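You operate a simulated robot arm through the tools that you are given. There is no shell and no other tool. Be economical: measure what you need, move in short steps, check, and stop when the job is done.

You run a simulated robot arm. Do the job below in one go: nothing can be reset, and whatever is moved stays where it is left.

Task
Put things in order on the console. At the end: the green paper cup stands where the small bottle with a red cap (marked "SHAMPOO") stood; the brown polish tin stands where the brown pen pot stood; the small bottle with a red cap stands where the brown polish tin stood; the brown pen pot is on the silver steel drip tray; whatever was shut is shut again. Leave all else as you found it, and nothing knocked over. Set down upright: pen pot.

The check looks at the end state, three seconds after you hand in, the way a careful person would. Anything else that was tipped, shoved, dropped, spilled or broken makes it a failure. Lids that push on must go on centred and level and be pressed home; caps that screw on are set level and turned clockwise until they are tight.

Robot
A 7-joint arm with a two-finger parallel gripper, fixed in place. Base frame: the origin is at the foot of the arm, x ahead of it, y to its left, z up; the work surface is at about z = 75. Units: cm, degrees, N and s.
With the tool pointing down near the work surface it reaches from about 20 to 68 cm from the base axis. Its first joint turns from -66.0 to 66.0 degrees. Payload 2.4 kg.
The tool frame sits at the grasp point between the pads (the TCP): z along the fingers, y along the line on which they close. The tips reach 3 cm beyond it. Largest opening 9.4 cm; finger width 2.8, thickness 1; the body of the gripper, 5 by 9.6 cm, starts 5.5 cm behind the TCP.
Orientation is that of the tool frame in the base frame, as a unit quaternion [x, y, z, w]. With the fingers straight down and closing along the base's y, the tool's x points along the base's -x, its y along +y and its z along -z.

Tools
- The arm moves only by the tool move_arm. Its argument "steps" is a list of rows, each a list of 3 entries, a list of its own where there are three numbers: the closure, from 0 (fully open) to 1 (shut), then the shift along the base's x, y, z in cm, then the turn, a rotation vector about the base's x, y, z in degrees. In form: [[fingers, [tx, ty, tz], [ax, ay, az]], ...]. A call has 1 to 10 rows; each row is the pose to reach, as a shift and turn from the pose commanded when the call began. A row lasts 0.2 s, in which the tool goes at most 5 cm and 8.6 degrees; a call with a longer step from one row to the next is refused whole, and so is a gripper value outside its range. A pose out of reach is approached as far as the arm can. The call stops where the force on the tool passes 40 N (or 10 N more than at its start, if that is more) or the arm is blocked; 0.2 s more then pass. The fingers move at their own pace (about 15.3 cm/s each) and stop on an object; they squeeze with about 27 N. The grip force told is the motor's: it shows also when the fingers shut on nothing. Time passes only in rows, and 0.2 s behind the last, so rows that repeat a pose let the fingers close. It gives the time, the measured TCP pose, the force on the tool (base axes), the opening and the grip force at its end, in the units of the frame above (readings bear some noise), with the torque about the TCP (base axes, N m) and any sound that the robot's microphone picked up.
- Cameras (640 x 400 px; columns grow to the right, rows downward): "scene" is fixed at [2.83, 47.36, 143.5]; the picture's right is [-0.77, -0.64, 0.00], its down [-0.44, 0.54, -0.72] and it looks along [0.46, -0.55, -0.70] (base axes); focal length 278 px, centre (320, 200). "wrist" rides on the gripper at [7.6, 1.4, -10.2] in the tool frame; the picture's right is [-0.18, 0.98, 0.00], its down [-0.75, -0.14, -0.64] and it looks along [-0.63, -0.12, 0.77] (tool axes); focal length 243 px, centre (320, 200). There is no depth. A picture from a camera that has moved, and an enlarged one, comes with that camera's place and axes in the base frame and with its lens. The place of the scene camera against the robot may be out by one fixed shift of up to 1.2 cm in any direction.
- snapshot(camera): a new picture of that camera. No time passes.
- enlarge(camera, box): a new picture of the part [left, top, right, bottom] of that camera's present view, enlarged. No time passes.
- job_done(): hands the job in; it is judged then, once.

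Go step by step. Nothing tells you positions but the pictures and the camera data: compare them with the known pose of the tool, close in by small moves and look again before you grip or let go. The budget is 120 turns and 76 pictures, counting those below and the enlarged ones. Unless the task says otherwise, let go and move clear before handing in, and close with one line.

The tools are called after "Emit:" as a command line: name --argument value ..., lists and objects as JSON in quotes. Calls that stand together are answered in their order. move_arm: Moves the arm, as the interface text tells. Its arguments: {"type":"object","properties":{"steps":{"type":"array"}},"required":["steps"]} The other tools are called the same way: snapshot (camera) takes a picture; enlarge (camera, box) takes an enlarged picture of a part of a camera's view; job_done () hands the job in.

At the start:

```text
clock: 0.0
ee_pos: [44.55, -8.93, 105.75]
tcp_rot: [-0.001, 1.0, 0.0, 0.0]
contact_force: [0.7, -1.4, -0.1]
torque: [0.0, 0.02, -0.01]
finger_gap: 9.4
grip_force: 0.0
```

scene: 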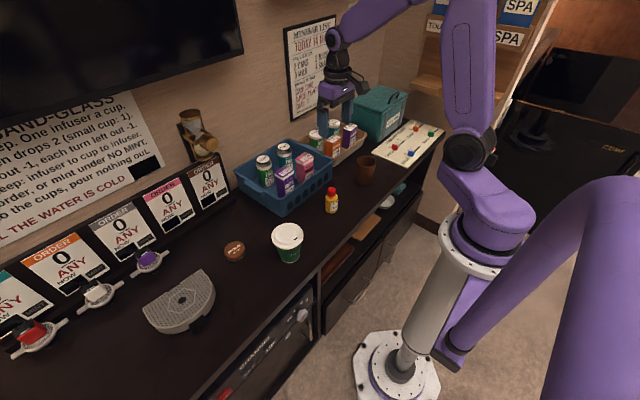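
wrist: 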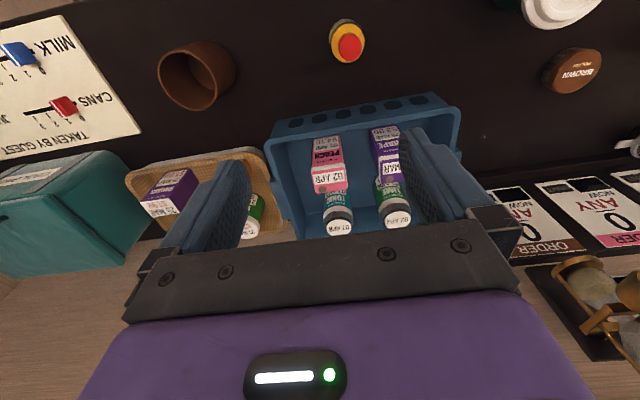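

I see the cup, tin, bottle and pot in a row on the dark console, with the tray at the far left. I'll look closer before moving.

Emit:
enlarge --camera "scene" --box '[220, 140, 400, 280]'

Emit:
enlarge --camera "scene" --box '[100, 220, 260, 350]'

Emit:
enlarge --camera "wrist" --box '[140, 0, 400, 130]'

```text
2.86 times, centred on (310, 210) of scene
camera zoom: at [2.83, 47.36, 143.5], right [-0.77, -0.64, 0.0], down [-0.44, 0.54, -0.72], along [0.46, -0.55, -0.7], focal length 795 px, centre (349, 171)
```

zoom: 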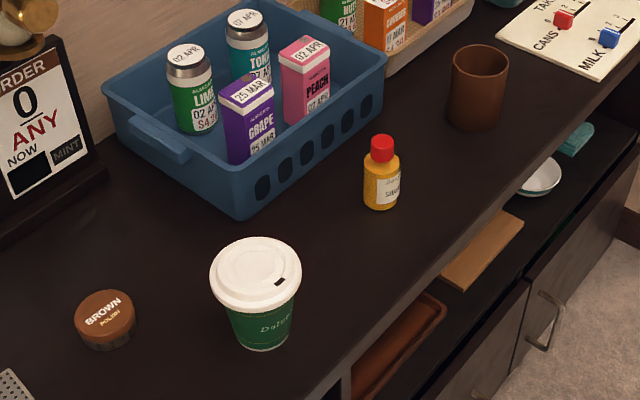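

```text
3.08 times, centred on (180, 285) of scene
camera zoom: at [2.83, 47.36, 143.5], right [-0.77, -0.64, 0.0], down [-0.44, 0.54, -0.72], along [0.46, -0.55, -0.7], focal length 856 px, centre (751, -62)
```

zoom: 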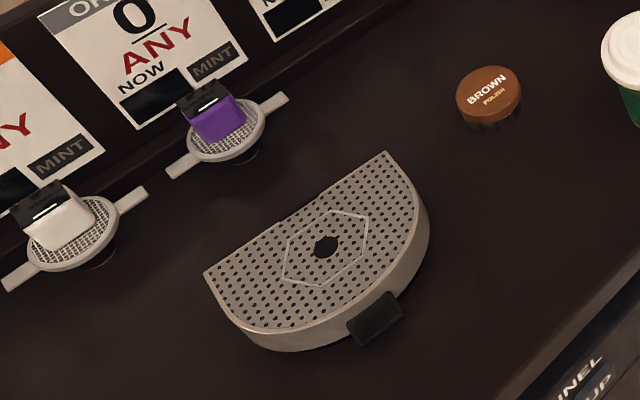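

```text
2.46 times, centred on (270, 65) of wrist
camera zoom: at [36.93, -7.48, 116.12], right [0.18, 0.98, 0.0], down [0.75, -0.14, 0.64], along [0.63, -0.12, -0.77], focal length 597 px, centre (443, 532)
```

zoom: 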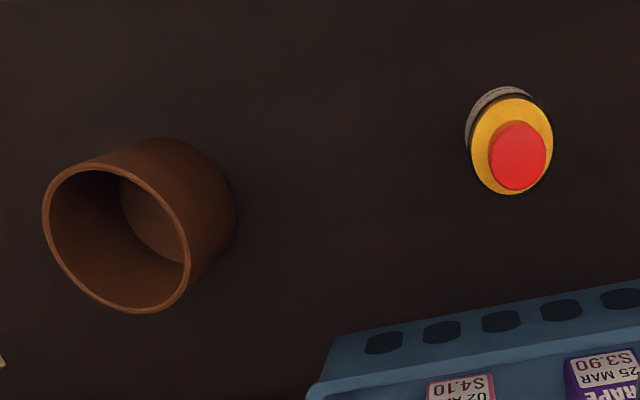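

The pot is empty and upright near (41,-25), the bottle near (41,-5), the cup near (39,18) and the tin near (53,27). I'll hover over the pot first and measure it with the wrist camera.

Emit:
move_arm --steps '[[0, [-0.7, -4, -2], [0, 0, 0]], [0, [-1.4, -8, -4], [0, 0, 0]], [0, [-2.1, -12, -6], [0, 0, 0]], [0, [-2.8, -15.8, -8], [0, 0, 0]], [0, [-2.8, -15.8, -8], [0, 0, 0]]]'

Emit:
snapshot --camera "wrist"

Emit:
snapshot --camera "scene"

```text
clock: 1.2
ee_pos: [41.81, -24.9, 97.75]
tcp_rot: [0.0, 1.0, -0.001, 0.0]
contact_force: [-0.4, -0.3, -0.2]
torque: [-0.01, 0.02, 0.01]
finger_gap: 9.4
grip_force: 0.1
```

```text
70 pictures are left
camera wrist: at [34.04, -23.46, 108.1], right [0.18, 0.98, 0.0], down [0.75, -0.14, 0.64], along [0.63, -0.12, -0.77], focal length 243 px, centre (320, 200)
```

wrist: 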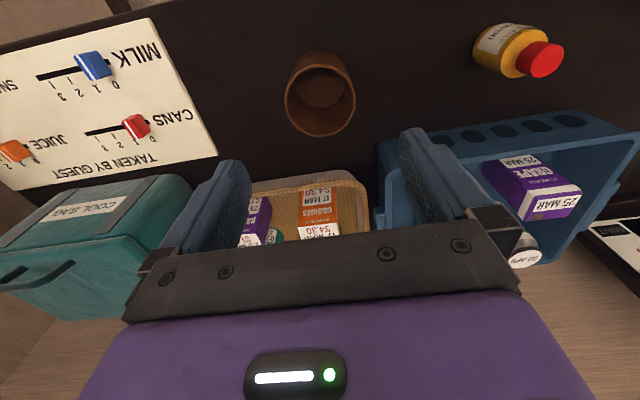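

```text
69 pictures are left
```

scene: 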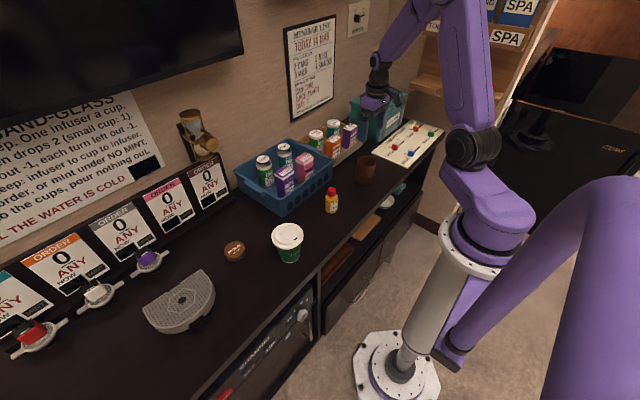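

The pot is under the gripper. I'll enlarge it to measure it accurately.

Emit:
enlarge --camera "wrist" --box '[240, 30, 400, 150]'

```text
3.33 times, centred on (320, 90) of wrist
camera zoom: at [34.04, -23.46, 108.1], right [0.18, 0.98, 0.0], down [0.75, -0.14, 0.64], along [0.63, -0.12, -0.77], focal length 809 px, centre (320, 567)
```

zoom: 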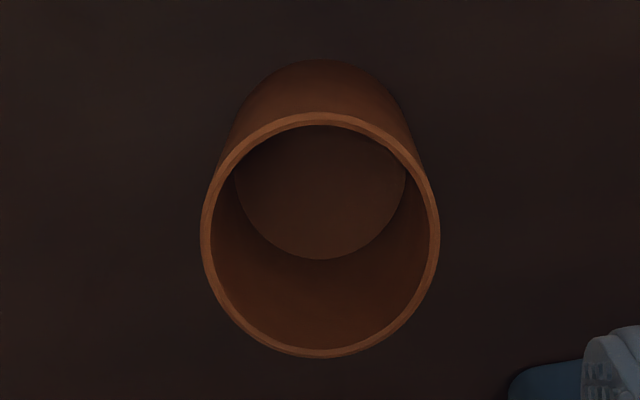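

The pot is about 7 cm wide and 8.5 cm tall, centred at (42.0,-24.9). I'll go down around it and close the fingers.

Emit:
move_arm --steps '[[0, [0.2, 0, -4.5], [0, 0, 0]], [0, [0.2, 0, -9], [0, 0, 0]], [0, [0.2, 0, -13], [0, 0, 0]], [0, [0.2, 0, -16], [0, 0, 0]], [0, [0.2, 0, -17.5], [0, 0, 0]], [0, [0.2, 0, -17.5], [0, 0, 0]]]'

Emit:
snapshot --camera "wrist"

```text
clock: 2.6
ee_pos: [42.0, -24.85, 80.37]
tcp_rot: [0.0, 1.0, 0.0, 0.0]
contact_force: [0.0, 0.4, 0.5]
torque: [0.0, 0.0, 0.01]
finger_gap: 9.39
grip_force: 0.1
```

```text
67 pictures are left
camera wrist: at [34.35, -23.39, 90.57], right [0.18, 0.98, 0.0], down [0.75, -0.14, 0.64], along [0.63, -0.12, -0.77], focal length 243 px, centre (320, 200)
```

wrist: 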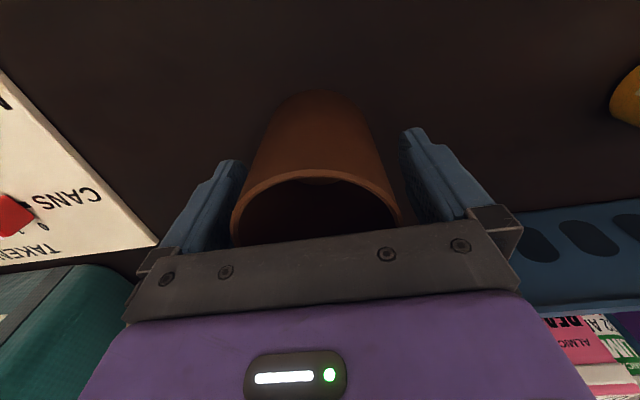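

The pot sits between the fingers. I'll close and lift a little.

Emit:
move_arm --steps '[[1, [0, 0, 0], [0, 0, 0]], [1, [0, 0, 0], [0, 0, 0]], [1, [0, 0, 0], [0, 0, 0]], [1, [0, 0, 2], [0, 0, 0]], [1, [0, 0, 6], [0, 0, 0]], [1, [0, 0, 10], [0, 0, 0]], [1, [0, 0, 14], [0, 0, 0]]]'

Emit:
snapshot --camera "wrist"

```text
clock: 4.2
ee_pos: [41.86, -24.87, 94.34]
tcp_rot: [0.0, 1.0, 0.0, -0.001]
contact_force: [0.8, 0.7, -2.1]
torque: [-0.01, 0.0, 0.0]
finger_gap: 6.99
grip_force: 26.8
```

```text
66 pictures are left
camera wrist: at [34.17, -23.34, 104.61], right [0.18, 0.98, 0.0], down [0.75, -0.14, 0.64], along [0.63, -0.12, -0.77], focal length 243 px, centre (320, 200)
```

wrist: 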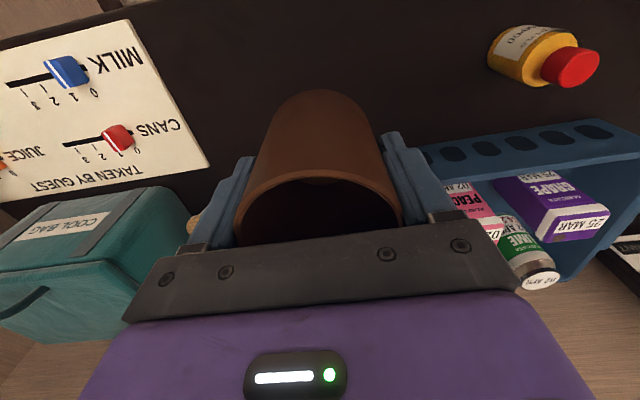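

The pot is held, opening 7.0. I'll raise it and carry it toward the tray side, stopping partway to look.

Emit:
move_arm --steps '[[1, [0, 2, 4], [0, 0, 0]], [1, [0, 6.5, 5.7], [0, 0, 0]], [1, [0, 11.4, 5.7], [0, 0, 0]], [1, [0, 16.3, 5.7], [0, 0, 0]], [1, [0, 21.2, 5.7], [0, 0, 0]], [1, [0, 26, 5.7], [0, 0, 0]], [1, [0, 31, 5.7], [0, 0, 0]], [1, [0, 36, 5.7], [0, 0, 0]], [1, [0, 41, 5.7], [0, 0, 0]], [1, [0, 45, 5.7], [0, 0, 0]]]'

Emit:
snapshot --camera "wrist"

Emit:
snapshot --camera "scene"

```text
clock: 6.4
ee_pos: [42.12, 20.2, 100.1]
tcp_rot: [0.001, 1.0, 0.0, 0.0]
contact_force: [0.3, 0.0, -2.7]
torque: [-0.01, 0.02, -0.01]
finger_gap: 7.01
grip_force: 26.5
```

```text
65 pictures are left
camera wrist: at [34.4, 21.65, 110.35], right [0.18, 0.98, 0.0], down [0.75, -0.14, 0.64], along [0.63, -0.12, -0.77], focal length 243 px, centre (320, 200)
```

wrist: 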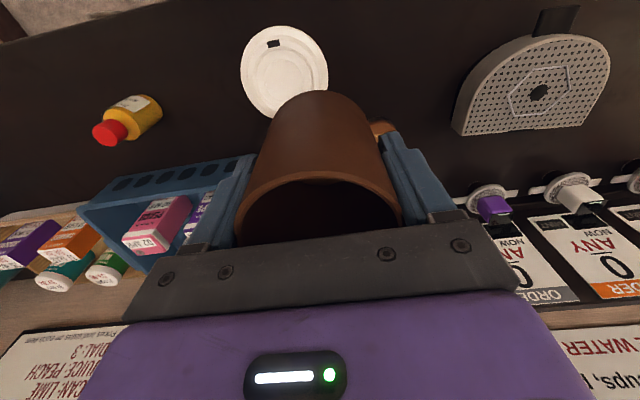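

```text
64 pictures are left
```

scene: 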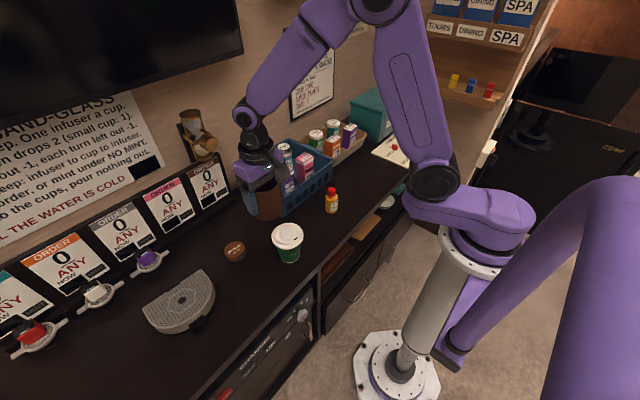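

The tray's grid centre comes out around (48.5,46). I'll move closer at the same height and look again.

Emit:
move_arm --steps '[[1, [0.3, 4.8, 0], [0, 0, 0]], [1, [0.6, 9.6, 0], [0, 0, 0]], [1, [1, 14, 0], [0, 0, 0]], [1, [1, 14, 0], [0, 0, 0]]]'

Emit:
snapshot --camera "wrist"

Emit:
enlarge --camera "wrist" --box '[360, 40, 600, 190]'

```text
clock: 7.4
ee_pos: [43.18, 34.26, 99.88]
tcp_rot: [0.0, 1.0, 0.0, 0.0]
contact_force: [0.0, 0.4, -2.7]
torque: [0.0, -0.06, -0.02]
finger_gap: 7.02
grip_force: 27.0
```

```text
63 pictures are left
camera wrist: at [35.41, 35.76, 110.11], right [0.18, 0.98, 0.0], down [0.75, -0.14, 0.64], along [0.63, -0.12, -0.77], focal length 243 px, centre (320, 200)
```

wrist: 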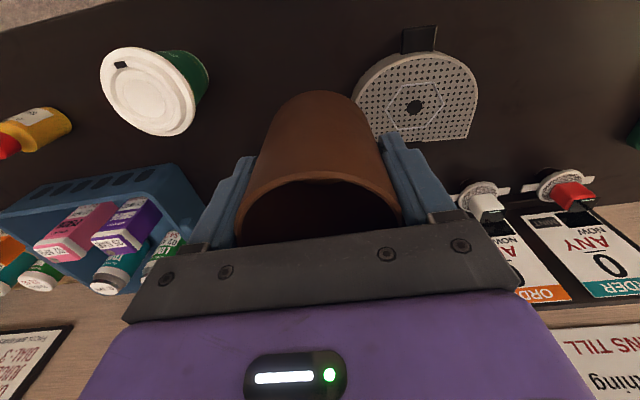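

```text
2.67 times, centred on (480, 115) of wrist
camera zoom: at [35.41, 35.76, 110.11], right [0.18, 0.98, 0.0], down [0.75, -0.14, 0.64], along [0.63, -0.12, -0.77], focal length 647 px, centre (-107, 427)
```

zoom: 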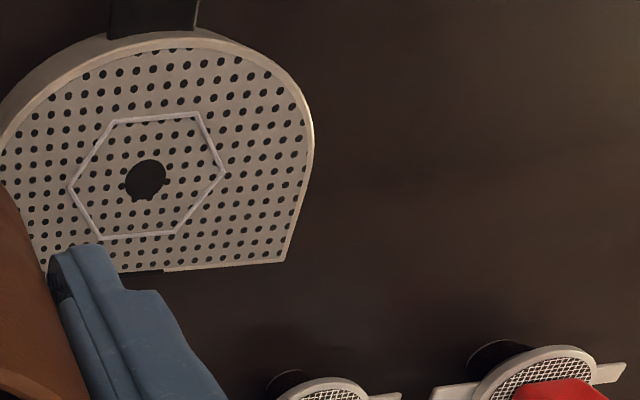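

Two views put the tray grid centre at about (47.4,45.2) with its top near z=79–80. I'll move the pot above (46.8,45.2) and lower partway.

Emit:
move_arm --steps '[[1, [1.3, 4.4, 0], [0, 0, 0]], [1, [2.6, 8.8, 0], [0, 0, 0]], [1, [3.6, 10.9, -1], [0, 0, 0]], [1, [3.6, 10.9, -5], [0, 0, 0]], [1, [3.6, 10.9, -9], [0, 0, 0]], [1, [3.6, 10.9, -9], [0, 0, 0]]]'

Emit:
snapshot --camera "wrist"

Emit:
enlarge --camera "scene" --box '[100, 220, 260, 350]'

```text
clock: 8.8
ee_pos: [46.52, 45.32, 90.94]
tcp_rot: [0.0, 1.0, 0.0, 0.0]
contact_force: [0.3, 0.3, -2.0]
torque: [0.02, 0.02, 0.02]
finger_gap: 7.0
grip_force: 27.2
```

```text
61 pictures are left
camera wrist: at [38.79, 46.76, 101.22], right [0.18, 0.98, 0.0], down [0.75, -0.14, 0.64], along [0.63, -0.12, -0.77], focal length 243 px, centre (320, 200)
```

wrist: 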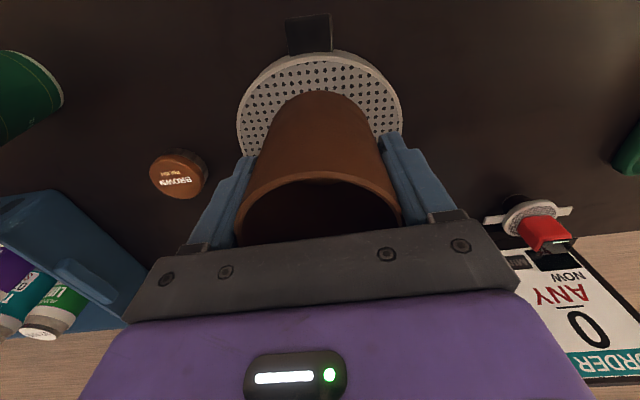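

```text
3.08 times, centred on (180, 285) of scene
camera zoom: at [2.83, 47.37, 143.5], right [-0.77, -0.64, 0.0], down [-0.44, 0.54, -0.72], along [0.46, -0.55, -0.7], focal length 856 px, centre (751, -62)
```

zoom: 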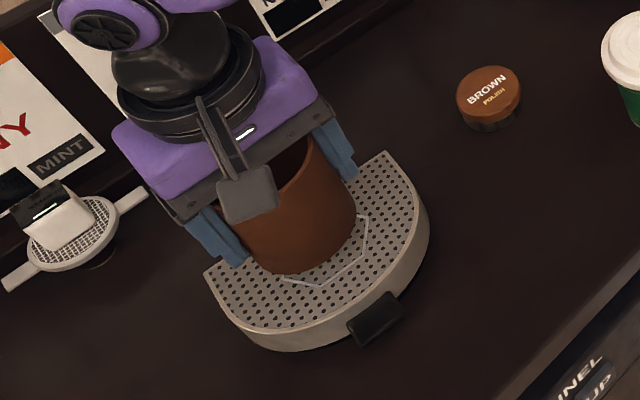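

The pot hangs over the middle of the grid. I'll lower gently until contact.

Emit:
move_arm --steps '[[1, [0.3, 0, -1.5], [0, 0, 0]], [1, [0.3, 0, -3], [0, 0, 0]], [1, [0.3, 0, -4], [0, 0, 0]], [1, [0.3, 0, -4.5], [0, 0, 0]], [1, [0.3, 0, -5], [0, 0, 0]]]'

Emit:
enlarge --camera "scene" --box '[100, 220, 260, 350]'

```text
clock: 10.0
ee_pos: [47.0, 45.09, 86.23]
tcp_rot: [0.001, 1.0, 0.0, 0.0]
contact_force: [0.4, 0.2, -1.7]
torque: [-0.01, 0.0, -0.02]
finger_gap: 6.97
grip_force: 26.9
```

```text
3.08 times, centred on (180, 285) of scene
camera zoom: at [2.83, 47.37, 143.5], right [-0.77, -0.64, 0.0], down [-0.44, 0.54, -0.72], along [0.46, -0.55, -0.7], focal length 856 px, centre (751, -62)
```

zoom: 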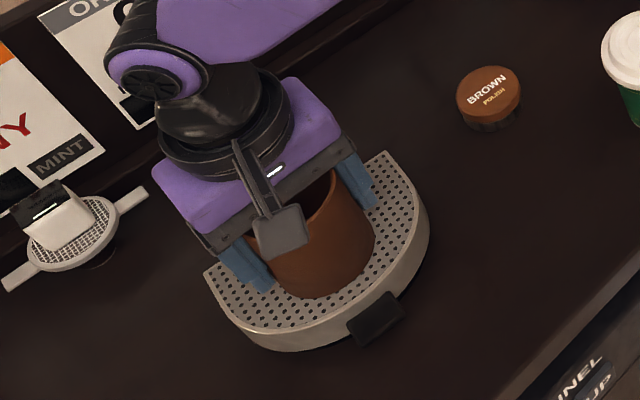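

No contact yet; I'll keep lowering in small steps.

Emit:
move_arm --steps '[[1, [0, 0, -0.4], [0, 0, 0]], [1, [0, 0, -0.8], [0, 0, 0]], [1, [0, 0, -1.1], [0, 0, 0]], [1, [0, 0, -1.4], [0, 0, 0]]]'

```text
clock: 11.0
ee_pos: [47.17, 45.15, 84.94]
tcp_rot: [0.001, 1.0, 0.003, 0.003]
contact_force: [2.3, -1.8, 30.2]
torque: [-0.44, 0.22, -0.02]
finger_gap: 6.96
grip_force: 27.2
```

Contact is made at TCP z of about 84.9. I'll ease the load, then open and rise.

Emit:
move_arm --steps '[[1, [0, 0, 0.2], [0, 0, 0]], [1, [0, 0, 0.2], [0, 0, 0]]]'

```text
clock: 11.6
ee_pos: [46.98, 45.12, 84.97]
tcp_rot: [0.0, 1.0, 0.001, 0.002]
contact_force: [7.0, 3.2, 16.5]
torque: [0.1, -0.31, 0.02]
finger_gap: 7.0
grip_force: 27.0
```

Emit:
move_arm --steps '[[1, [0, 0, 0.2], [0, 0, 0]], [0, [0, 0, 0.2], [0, 0, 0]], [0, [0, 0, 0.2], [0, 0, 0]], [0, [0, 0, 3], [0, 0, 0]], [0, [0, 0, 7], [0, 0, 0]], [0, [0, 0, 11], [0, 0, 0]], [0, [-2, -4, 13], [0, 0, 0]]]'

Emit:
snapshot --camera "wrist"

Emit:
snapshot --camera "scene"

```text
clock: 13.2
ee_pos: [44.98, 41.08, 98.13]
tcp_rot: [0.0, 1.0, 0.0, 0.0]
contact_force: [-1.4, -0.3, 0.5]
torque: [0.05, 0.01, 0.0]
finger_gap: 9.38
grip_force: 0.0
```

```text
58 pictures are left
camera wrist: at [37.31, 42.65, 108.35], right [0.18, 0.98, 0.0], down [0.75, -0.14, 0.64], along [0.63, -0.12, -0.77], focal length 243 px, centre (320, 200)
```

wrist: 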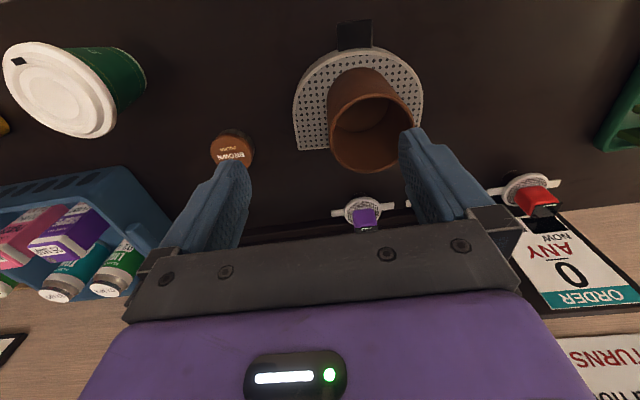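

```text
57 pictures are left
```

scene: 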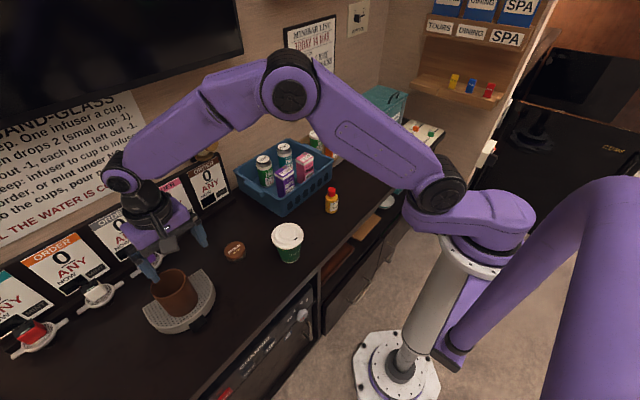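

The pot stands on the tray. Next is the tin near (50.5,27.8); I'll hover above it.

Emit:
move_arm --steps '[[0, [1.5, -4, 0], [0, 0, 0]], [0, [3, -8.5, -1], [0, 0, 0]], [0, [4.5, -12.5, -3], [0, 0, 0]], [0, [5.5, -13.5, -6], [0, 0, 0]], [0, [5.5, -13.5, -6], [0, 0, 0]]]'

Emit:
snapshot --camera "wrist"

Emit:
enlarge --camera "wrist" --box '[240, 60, 400, 160]'

```text
clock: 14.4
ee_pos: [50.5, 27.57, 91.98]
tcp_rot: [0.0, 1.0, 0.0, 0.0]
contact_force: [0.1, -1.0, 0.5]
torque: [0.01, 0.0, 0.0]
finger_gap: 9.42
grip_force: 0.0
```

```text
56 pictures are left
camera wrist: at [42.85, 29.09, 102.28], right [0.18, 0.98, 0.0], down [0.75, -0.14, 0.64], along [0.63, -0.12, -0.77], focal length 243 px, centre (320, 200)
```

wrist: 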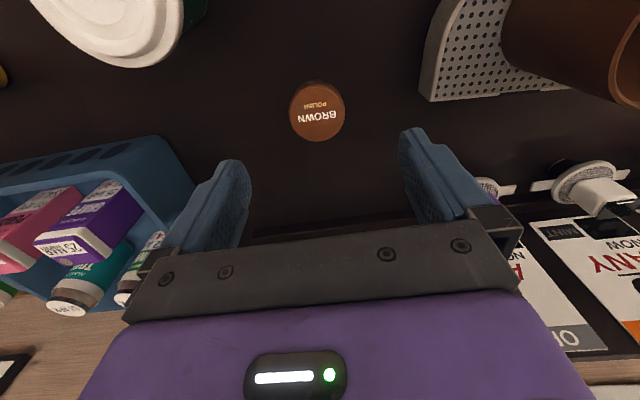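

```text
4.00 times, centred on (320, 110) of wrist
camera zoom: at [42.85, 29.09, 102.28], right [0.18, 0.98, 0.0], down [0.75, -0.14, 0.64], along [0.63, -0.12, -0.77], focal length 970 px, centre (320, 560)
```

zoom: 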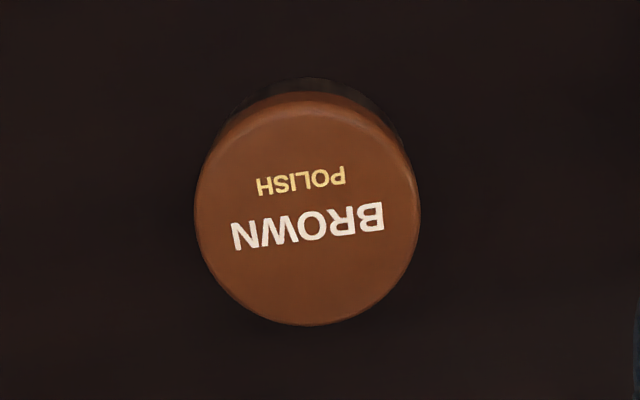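

The tin is about 5.7 cm wide, centred near (51.8,27.1). I'll enlarge the scene view to check its lid and base before gripping.

Emit:
enlarge --camera "scene" --box '[215, 232, 255, 268]'

Emit:
move_arm --steps '[[0, [0.9, -0.4, -4], [0, 0, 0]], [0, [1.3, -0.45, -8], [0, 0, 0]], [0, [1.3, -0.45, -10], [0, 0, 0]], [0, [1.3, -0.45, -10], [0, 0, 0]]]'

Emit:
snapshot --camera "wrist"

```text
11.11 times, centred on (235, 250) of scene
camera zoom: at [2.83, 47.36, 143.5], right [-0.77, -0.64, 0.0], down [-0.44, 0.54, -0.72], along [0.46, -0.55, -0.7], focal length 3090 px, centre (1264, -356)
```

zoom: 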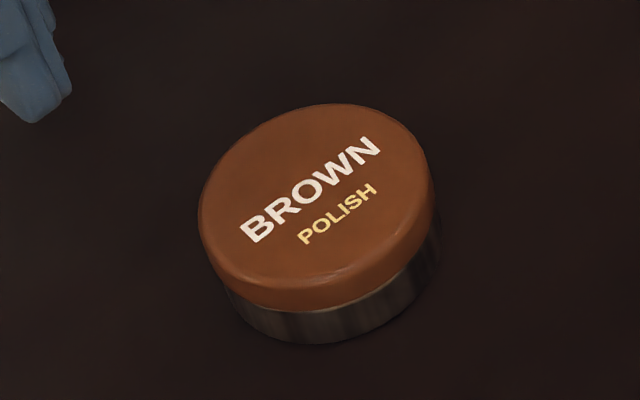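

```text
clock: 15.4
ee_pos: [51.92, 27.23, 81.99]
tcp_rot: [0.0, 1.0, 0.0, 0.0]
contact_force: [0.4, 0.6, -0.1]
torque: [0.0, -0.03, -0.01]
finger_gap: 9.41
grip_force: 0.0
```

```text
53 pictures are left
camera wrist: at [44.27, 28.72, 92.23], right [0.18, 0.98, 0.0], down [0.75, -0.14, 0.64], along [0.63, -0.12, -0.77], focal length 243 px, centre (320, 200)
```

wrist: 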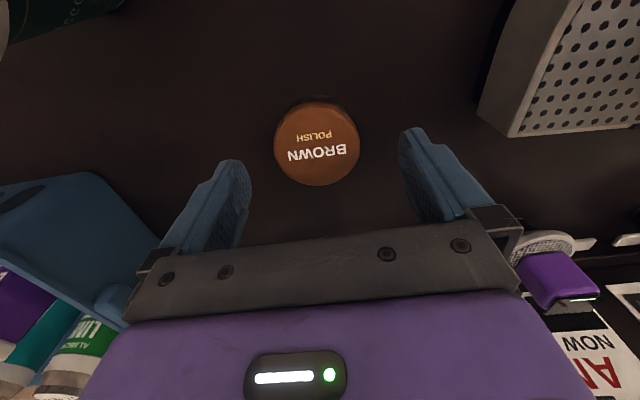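

The lid sits on a narrower steel base, and its grip zone is low. I'll descend so the tips end just above the surface and close around it.

Emit:
move_arm --steps '[[0, [-0.1, -0.05, -2], [0, 0, 0]], [0, [-0.1, -0.05, -3.2], [0, 0, 0]], [0, [-0.1, -0.05, -3.6], [0, 0, 0]], [0, [-0.1, -0.05, -3.6], [0, 0, 0]]]'

Emit:
snapshot --camera "wrist"

```text
clock: 16.4
ee_pos: [51.77, 27.14, 78.37]
tcp_rot: [0.0, 1.0, -0.001, 0.0]
contact_force: [-0.6, 1.0, 0.4]
torque: [-0.01, 0.02, -0.02]
finger_gap: 9.4
grip_force: 0.0
```

```text
52 pictures are left
camera wrist: at [44.06, 28.63, 88.54], right [0.18, 0.98, 0.0], down [0.75, -0.14, 0.64], along [0.63, -0.12, -0.77], focal length 243 px, centre (320, 200)
```

wrist: 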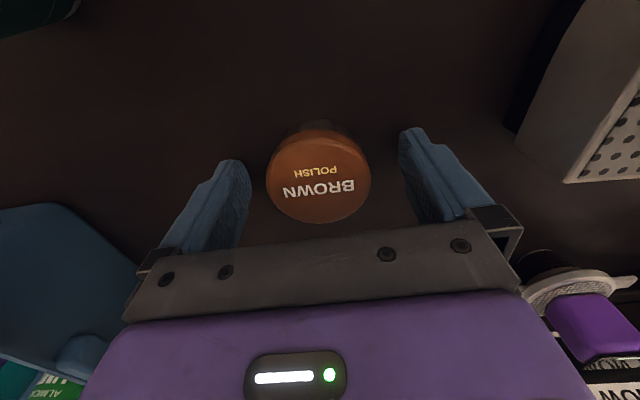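

The tin is centred between the fingers. I'll close and check.

Emit:
move_arm --steps '[[1, [-0.2, 0, 0], [0, 0, 0]], [1, [-0.2, 0, 0], [0, 0, 0]], [1, [-0.2, 0, 0], [0, 0, 0]]]'

Emit:
snapshot --camera "wrist"

```text
clock: 17.2
ee_pos: [51.55, 27.15, 78.31]
tcp_rot: [0.0, 1.0, 0.0, 0.001]
contact_force: [2.3, 0.0, 4.3]
torque: [-0.05, -0.14, 0.04]
finger_gap: 5.72
grip_force: 27.1
```

```text
51 pictures are left
camera wrist: at [43.83, 28.67, 88.59], right [0.18, 0.98, 0.0], down [0.75, -0.14, 0.64], along [0.63, -0.12, -0.77], focal length 243 px, centre (320, 200)
```

wrist: 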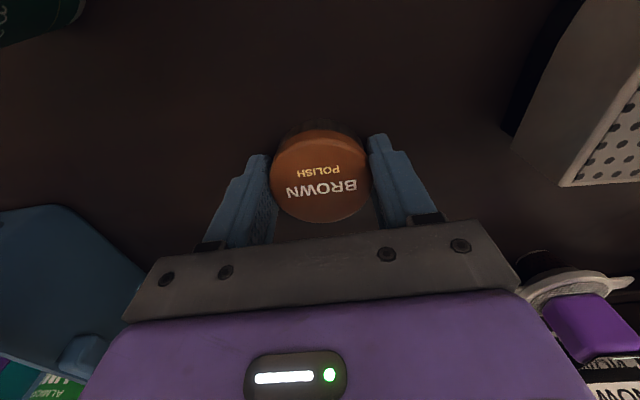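

Gripped at 5.7 cm. I'll lift slowly a few cm and check the base comes along with the lid.

Emit:
move_arm --steps '[[1, [0, 0, 0.7], [0, 0, 0]], [1, [0, 0, 1.6], [0, 0, 0]], [1, [0, 0, 3], [0, 0, 0]], [1, [0, 0, 3], [0, 0, 0]]]'

Emit:
enlarge --camera "scene" --box '[205, 222, 265, 268]'

```text
clock: 18.2
ee_pos: [51.51, 27.23, 81.26]
tcp_rot: [0.0, 1.0, -0.001, 0.0]
contact_force: [-0.6, 0.5, -0.2]
torque: [0.03, 0.02, 0.01]
finger_gap: 5.71
grip_force: 27.1
```

```text
8.70 times, centred on (235, 245) of scene
camera zoom: at [2.83, 47.36, 143.5], right [-0.77, -0.64, 0.0], down [-0.44, 0.54, -0.72], along [0.46, -0.55, -0.7], focal length 2418 px, centre (1059, -191)
```

zoom: 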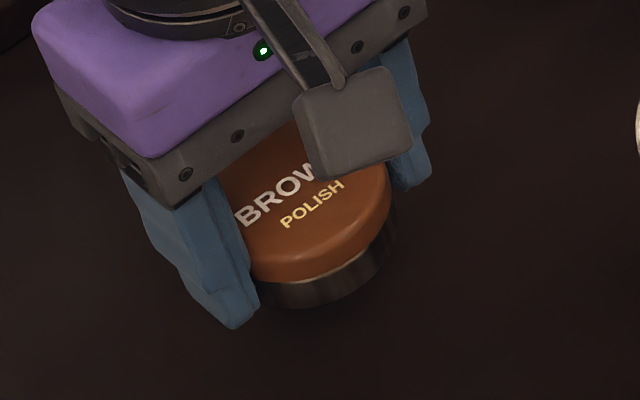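

Lid and base move together. I'll lift high and carry the tin to the pot's old place.

Emit:
move_arm --steps '[[1, [0, 0, 4.8], [0, 0, 0]], [1, [0, 0, 9.6], [0, 0, 0]], [1, [0, 0, 14.4], [0, 0, 0]], [1, [0, -2, 18.5], [0, 0, 0]], [1, [-1.3, -6.5, 18.5], [0, 0, 0]], [1, [-2.6, -11.2, 18.5], [0, 0, 0]], [1, [-3.9, -15.9, 18.5], [0, 0, 0]], [1, [-5.2, -20.6, 18.5], [0, 0, 0]], [1, [-6.5, -25.3, 18.5], [0, 0, 0]], [1, [-7.8, -30, 18.5], [0, 0, 0]]]'

Emit:
move_arm --steps '[[1, [-0.4, -4.8, 0], [0, 0, 0]], [1, [-0.8, -9.6, 0], [0, 0, 0]], [1, [-1.2, -14.4, 0], [0, 0, 0]], [1, [-1.5, -19, 0], [0, 0, 0]], [1, [-1.5, -22, -3], [0, 0, 0]], [1, [-1.5, -22, -7.5], [0, 0, 0]], [1, [-1.5, -22, -7.5], [0, 0, 0]]]'

Emit:
snapshot --camera "wrist"

Emit:
snapshot --camera "scene"

```text
clock: 20.4
ee_pos: [43.65, -2.95, 99.86]
tcp_rot: [0.0, 1.0, 0.0, 0.0]
contact_force: [-1.0, -0.1, -0.6]
torque: [0.01, 0.01, -0.03]
finger_gap: 5.69
grip_force: 26.8
```

```text
clock: 22.0
ee_pos: [42.32, -24.85, 92.4]
tcp_rot: [0.0, 1.0, 0.0, 0.0]
contact_force: [0.7, 0.5, -1.1]
torque: [-0.01, 0.02, 0.01]
finger_gap: 5.7
grip_force: 27.7
```

```text
49 pictures are left
camera wrist: at [34.54, -23.4, 102.62], right [0.18, 0.98, 0.0], down [0.75, -0.14, 0.64], along [0.63, -0.12, -0.77], focal length 243 px, centre (320, 200)
```

wrist: 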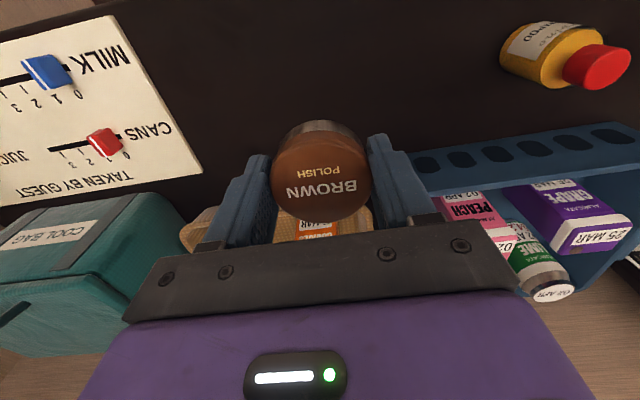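

```text
48 pictures are left
```

scene: 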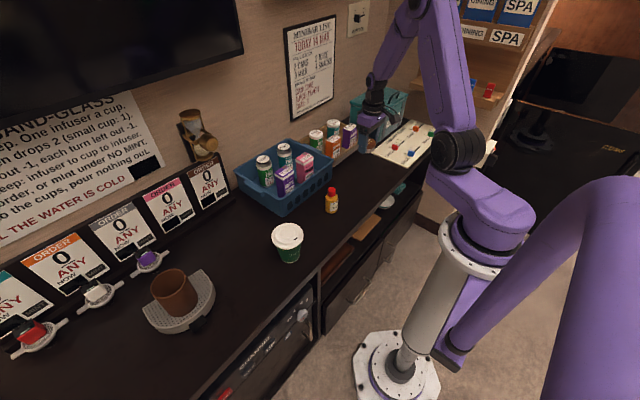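

The tin is level above the pot's old spot. I'll lower it to the height it was gripped at.

Emit:
move_arm --steps '[[1, [-0.1, 0, -4.5], [0, 0, 0]], [1, [-0.1, 0, -9], [0, 0, 0]], [1, [-0.1, 0, -12], [0, 0, 0]], [1, [-0.1, 0, -13.3], [0, 0, 0]], [1, [-0.1, 0, -13.8], [0, 0, 0]], [1, [-0.1, 0, -14.0], [0, 0, 0]]]'

```text
clock: 23.4
ee_pos: [42.11, -24.98, 78.4]
tcp_rot: [0.0, 1.0, 0.0, 0.0]
contact_force: [-2.3, 2.7, 11.8]
torque: [0.07, -0.19, 0.07]
finger_gap: 5.68
grip_force: 26.9
```

Contact is felt. I'll open, rise and look.

Emit:
move_arm --steps '[[1, [0, 0, 0.1], [0, 0, 0]], [0, [0, 0, 0.1], [0, 0, 0]], [0, [0, 0, 0.1], [0, 0, 0]], [0, [0, 0, 3], [0, 0, 0]], [0, [0, 0, 7.5], [0, 0, 0]], [0, [0, 0, 12], [0, 0, 0]], [0, [0, 3.5, 15], [0, 0, 0]], [0, [0, 8, 15.5], [0, 0, 0]], [0, [0, 12.5, 15.5], [0, 0, 0]], [0, [0, 17, 15.5], [0, 0, 0]]]'

Emit:
snapshot --camera "wrist"

Emit:
snapshot --camera "scene"

```text
clock: 25.6
ee_pos: [42.19, -8.04, 93.67]
tcp_rot: [0.001, 1.0, 0.0, -0.001]
contact_force: [-0.1, -1.4, 0.1]
torque: [-0.01, 0.02, 0.01]
finger_gap: 9.41
grip_force: 0.1
```

```text
47 pictures are left
camera wrist: at [34.48, -6.43, 104.02], right [0.19, 0.98, 0.0], down [0.75, -0.14, 0.64], along [0.63, -0.12, -0.77], focal length 243 px, centre (320, 200)
```

wrist: 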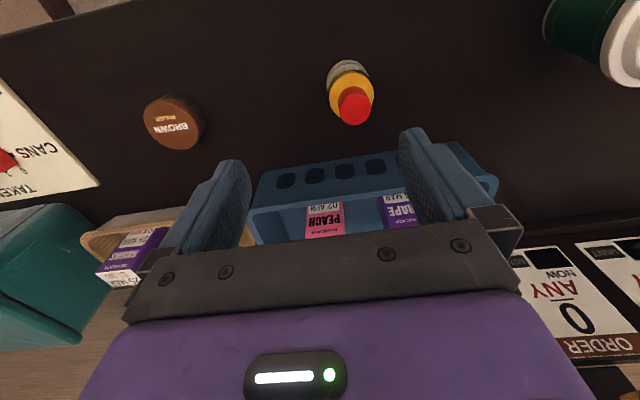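

```text
46 pictures are left
```

scene: 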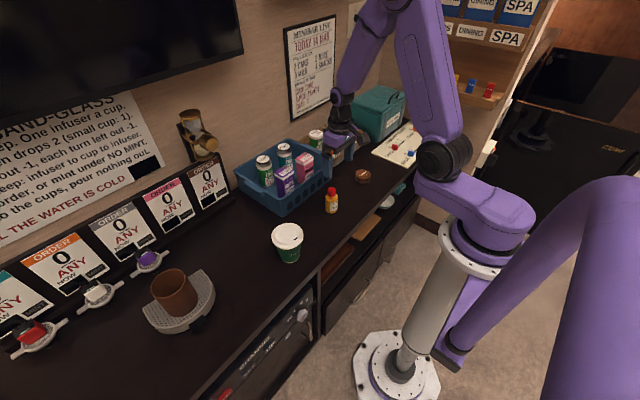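

The tin is at about (42.2,-24.8). Next I measure the bottle.

Emit:
enlarge --camera "wrist" --box '[290, 40, 410, 140]'

Emit:
enlarge --camera "scene" --box '[310, 175, 355, 220]'

```text
4.00 times, centred on (350, 90) of wrist
camera zoom: at [34.48, -6.43, 104.02], right [0.19, 0.98, 0.0], down [0.75, -0.14, 0.64], along [0.63, -0.12, -0.77], focal length 970 px, centre (200, 640)
```

zoom: 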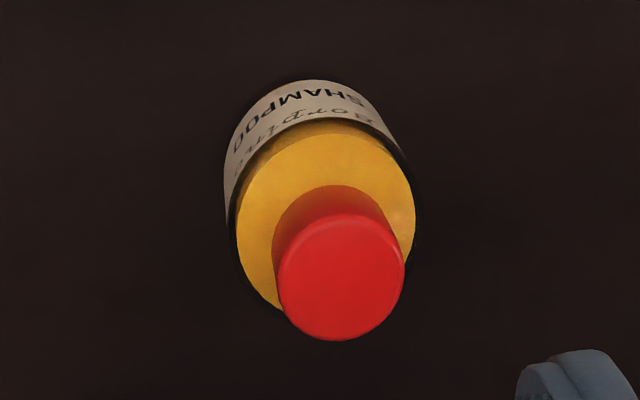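

```text
8.89 times, centred on (332, 198) of scene
camera zoom: at [2.83, 47.36, 143.5], right [-0.77, -0.64, 0.0], down [-0.44, 0.54, -0.72], along [0.46, -0.55, -0.7], focal length 2472 px, centre (209, 222)
```

zoom: 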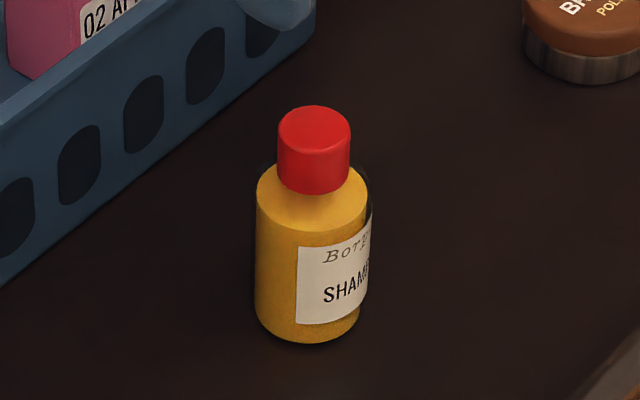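

The bottle is about 4 cm wide with its cap top near z=84, standing at (41.9,-4.85). I'll go down around it, stopping first to check alignment.

Emit:
move_arm --steps '[[0, [-0.2, 3.15, -1], [0, 0, 0]], [0, [-0.2, 3.15, -5], [0, 0, 0]], [0, [-0.2, 3.15, -8], [0, 0, 0]], [0, [-0.2, 3.15, -8], [0, 0, 0]]]'

Emit:
snapshot --camera "wrist"

```text
clock: 26.6
ee_pos: [41.87, -4.82, 85.7]
tcp_rot: [0.0, 1.0, 0.0, 0.0]
contact_force: [-0.6, 0.2, 0.7]
torque: [-0.01, -0.02, 0.01]
finger_gap: 9.42
grip_force: 0.1
```

```text
43 pictures are left
camera wrist: at [34.18, -3.4, 96.06], right [0.18, 0.98, 0.0], down [0.75, -0.14, 0.64], along [0.63, -0.12, -0.77], focal length 243 px, centre (320, 200)
```

wrist: 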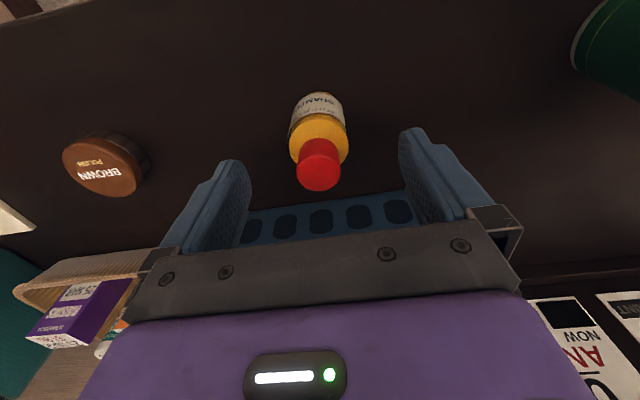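

Well aligned at (41.85,-4.9). I'll descend, grip and lift slightly.

Emit:
move_arm --steps '[[0, [0, -0.05, -3], [0, 0, 0]], [0, [0, -0.05, -5.4], [0, 0, 0]], [0, [0, -0.05, -5.4], [0, 0, 0]], [1, [0, -0.05, -5.4], [0, 0, 0]], [1, [0, -0.05, -5.4], [0, 0, 0]], [1, [0, -0.05, -5.4], [0, 0, 0]], [1, [0, -0.05, -5.4], [0, 0, 0]]]'

Emit:
snapshot --camera "wrist"

```text
clock: 28.2
ee_pos: [41.83, -5.03, 80.48]
tcp_rot: [0.0, 1.0, 0.0, 0.0]
contact_force: [-0.6, 0.0, -0.5]
torque: [-0.02, -0.02, 0.02]
finger_gap: 4.29
grip_force: 26.6
```

```text
42 pictures are left
camera wrist: at [34.18, -3.51, 90.78], right [0.18, 0.98, 0.0], down [0.75, -0.14, 0.64], along [0.63, -0.12, -0.77], focal length 243 px, centre (320, 200)
```

wrist: 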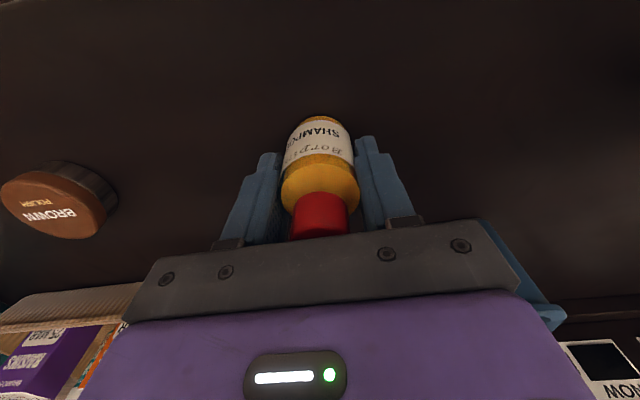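

The bottle is held at 4.3 cm. I'll lift it and carry it to the tin's old place.

Emit:
move_arm --steps '[[1, [0, 0, 2], [0, 0, 0]], [1, [0, 0, 6.5], [0, 0, 0]], [1, [0, 0, 11], [0, 0, 0]], [1, [0, 0, 15.5], [0, 0, 0]], [1, [0, 3, 19], [0, 0, 0]], [1, [1, 7.5, 19], [0, 0, 0]], [1, [2.5, 12, 19], [0, 0, 0]], [1, [4, 16.5, 19], [0, 0, 0]], [1, [5.5, 21, 19], [0, 0, 0]], [1, [7, 25.5, 19], [0, 0, 0]]]'

Emit:
move_arm --steps '[[1, [1.5, 4, 0], [0, 0, 0]], [1, [2.7, 6.65, -2], [0, 0, 0]], [1, [2.7, 6.65, -6.5], [0, 0, 0]], [1, [2.7, 6.65, -11], [0, 0, 0]], [1, [2.7, 6.65, -14], [0, 0, 0]], [1, [2.7, 6.65, -14], [0, 0, 0]]]'

Emit:
snapshot --camera "wrist"

Emit:
enlarge --camera "scene" --box '[180, 190, 320, 290]'

```text
clock: 30.4
ee_pos: [48.97, 20.91, 99.42]
tcp_rot: [0.0, 1.0, -0.001, 0.0]
contact_force: [0.4, 0.2, -1.1]
torque: [0.02, 0.04, -0.02]
finger_gap: 4.32
grip_force: 27.0
```

```text
clock: 31.8
ee_pos: [51.5, 27.56, 85.46]
tcp_rot: [-0.001, 1.0, 0.0, -0.001]
contact_force: [-0.8, -1.0, 0.8]
torque: [0.01, 0.01, 0.01]
finger_gap: 4.29
grip_force: 26.9
```

```text
41 pictures are left
camera wrist: at [43.76, 29.02, 95.82], right [0.18, 0.98, 0.0], down [0.75, -0.14, 0.64], along [0.63, -0.12, -0.77], focal length 243 px, centre (320, 200)
```

wrist: 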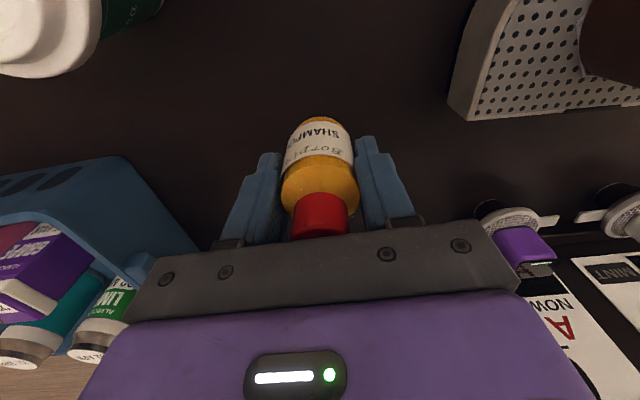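

```text
4.00 times, centred on (250, 240) of scene
camera zoom: at [2.83, 47.36, 143.5], right [-0.77, -0.64, 0.0], down [-0.44, 0.54, -0.72], along [0.46, -0.55, -0.7], focal length 1112 px, centre (600, 40)
```

zoom: 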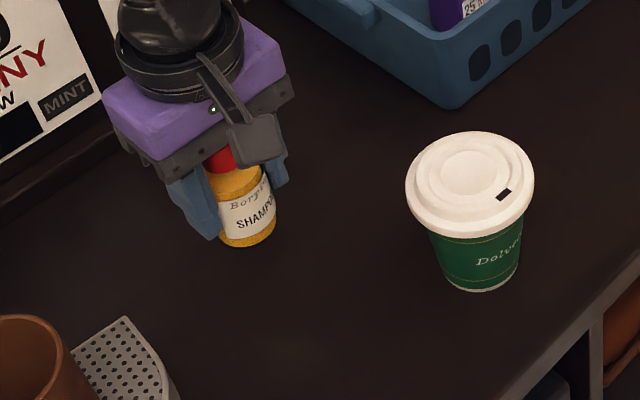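

It's over the spot; I'll trim y by -0.4 and lower until contact.

Emit:
move_arm --steps '[[1, [0, -0.4, -2], [0, 0, 0]], [1, [0, -0.4, -4], [0, 0, 0]], [1, [0, -0.4, -4.6], [0, 0, 0]], [1, [0, -0.4, -4.9], [0, 0, 0]], [1, [0, -0.4, -5.1], [0, 0, 0]]]'

```text
clock: 33.0
ee_pos: [51.67, 26.9, 80.34]
tcp_rot: [0.001, 1.0, 0.002, 0.001]
contact_force: [-4.3, -2.9, 21.6]
torque: [-0.17, 0.05, -0.19]
finger_gap: 4.28
grip_force: 27.5
```

Emit:
move_arm --steps '[[1, [0, 0, 0.15], [0, 0, 0]], [1, [0, 0, 0.2], [0, 0, 0]], [0.5, [0, 0, 0.2], [0, 0, 0]], [0.2, [0, 0, 0.2], [0, 0, 0]], [0, [0, 0, 0.2], [0, 0, 0]], [0, [0, 0, 3], [0, 0, 0]], [0, [0, 0, 7.5], [0, 0, 0]], [0, [0, 0, 12], [0, 0, 0]], [0, [0, 0, 16.5], [0, 0, 0]]]'

Emit:
snapshot --camera "wrist"

Emit:
snapshot --camera "scene"

```text
clock: 35.0
ee_pos: [51.43, 27.36, 96.81]
tcp_rot: [0.0, 1.0, 0.0, 0.0]
contact_force: [0.1, -0.5, -0.4]
torque: [-0.03, -0.02, 0.02]
finger_gap: 9.4
grip_force: 0.0
```

```text
39 pictures are left
camera wrist: at [43.74, 28.7, 107.04], right [0.18, 0.98, 0.0], down [0.75, -0.14, 0.64], along [0.63, -0.12, -0.77], focal length 243 px, centre (320, 200)
```

wrist: 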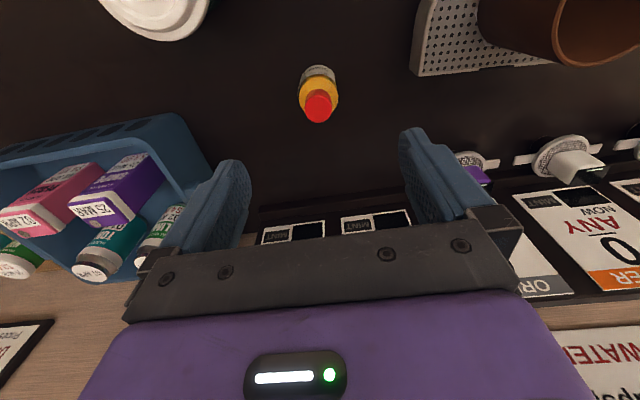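

```text
38 pictures are left
```

scene: 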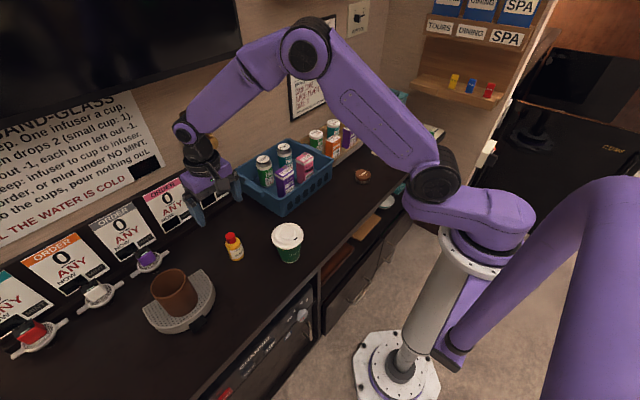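

The bottle stands upright on the tin's old spot. Now I hover over the cup.

Emit:
move_arm --steps '[[0, [-3.5, -3, 2], [0, 0, 0]], [0, [-7, -6, 4], [0, 0, 0]], [0, [-10.5, -9, 5], [0, 0, 0]], [0, [-11, -9.4, 5], [0, 0, 0]]]'

Emit:
snapshot --camera "wrist"

Emit:
enlarge --camera "wrist" --box '[230, 30, 390, 150]'

Emit:
enlarge --camera "scene" --box '[260, 215, 320, 270]'

```text
refused: row 1 steps farther than a row can; nothing moved
```

```text
37 pictures are left
camera wrist: at [43.74, 28.7, 107.04], right [0.18, 0.98, 0.0], down [0.75, -0.14, 0.64], along [0.63, -0.12, -0.77], focal length 243 px, centre (320, 200)
```

wrist: 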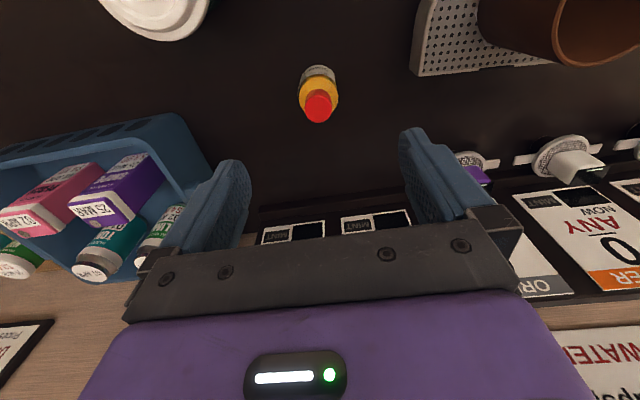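

```text
3.33 times, centred on (310, 90) of wrist
camera zoom: at [43.74, 28.7, 107.04], right [0.18, 0.98, 0.0], down [0.75, -0.14, 0.64], along [0.63, -0.12, -0.77], focal length 809 px, centre (353, 567)
```

zoom: 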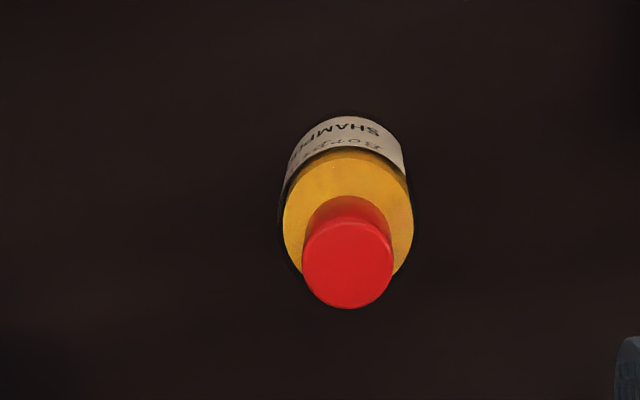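

```text
7.27 times, centred on (290, 242) of scene
camera zoom: at [2.83, 47.36, 143.5], right [-0.77, -0.64, 0.0], down [-0.44, 0.54, -0.72], along [0.46, -0.55, -0.7], focal length 2022 px, centre (538, -109)
```

zoom: 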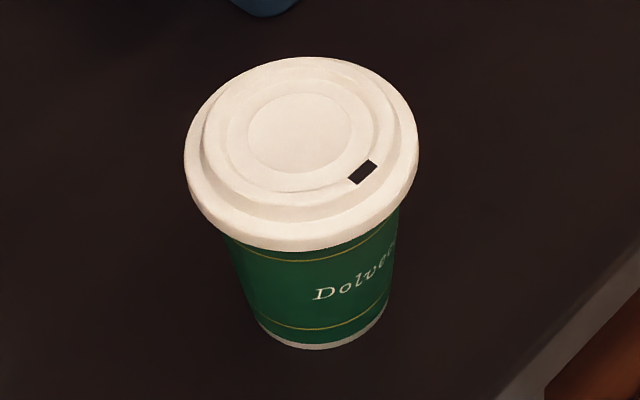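

The first step was too long, so nothing moved. I'll retry with shorter rows.

Emit:
move_arm --steps '[[0, [-2.8, -2.5, 2], [0, 0, 0]], [0, [-6, -5.3, 4], [0, 0, 0]], [0, [-9, -8, 5], [0, 0, 0]], [0, [-11, -9.4, 5], [0, 0, 0]], [0, [-11, -9.4, 5], [0, 0, 0]]]'

Emit:
snapshot --camera "wrist"

Emit:
enlarge --camera "wrist" --box '[230, 30, 390, 150]'

```text
clock: 36.2
ee_pos: [40.51, 17.58, 101.75]
tcp_rot: [-0.001, 1.0, -0.001, 0.001]
contact_force: [0.4, 0.3, -0.7]
torque: [0.03, 0.0, -0.02]
finger_gap: 9.38
grip_force: 0.0
```

```text
34 pictures are left
camera wrist: at [32.87, 19.08, 112.05], right [0.18, 0.98, 0.0], down [0.75, -0.14, 0.64], along [0.63, -0.12, -0.77], focal length 243 px, centre (320, 200)
```

wrist: 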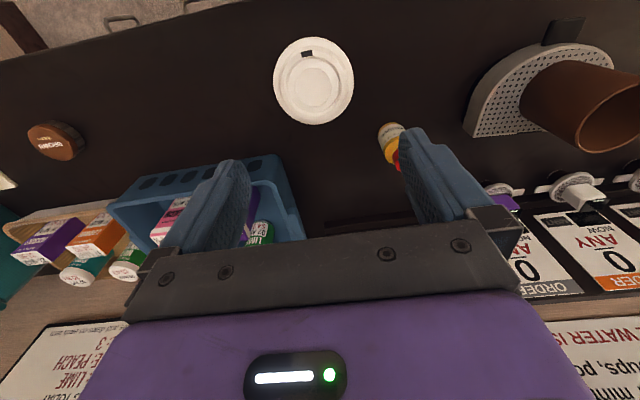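

```text
3.33 times, centred on (310, 90) of wrist
camera zoom: at [32.87, 19.08, 112.05], right [0.18, 0.98, 0.0], down [0.75, -0.14, 0.64], along [0.63, -0.12, -0.77], focal length 809 px, centre (353, 567)
```

zoom: 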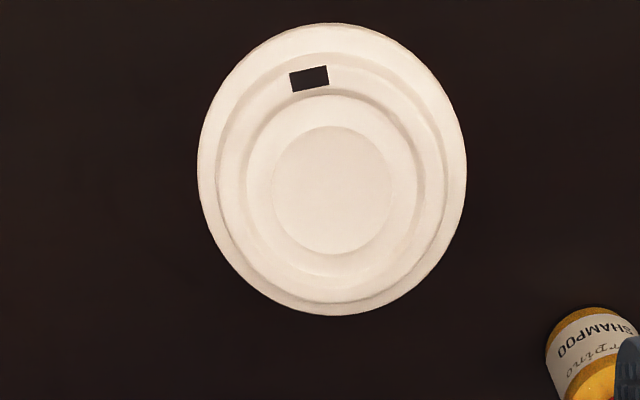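

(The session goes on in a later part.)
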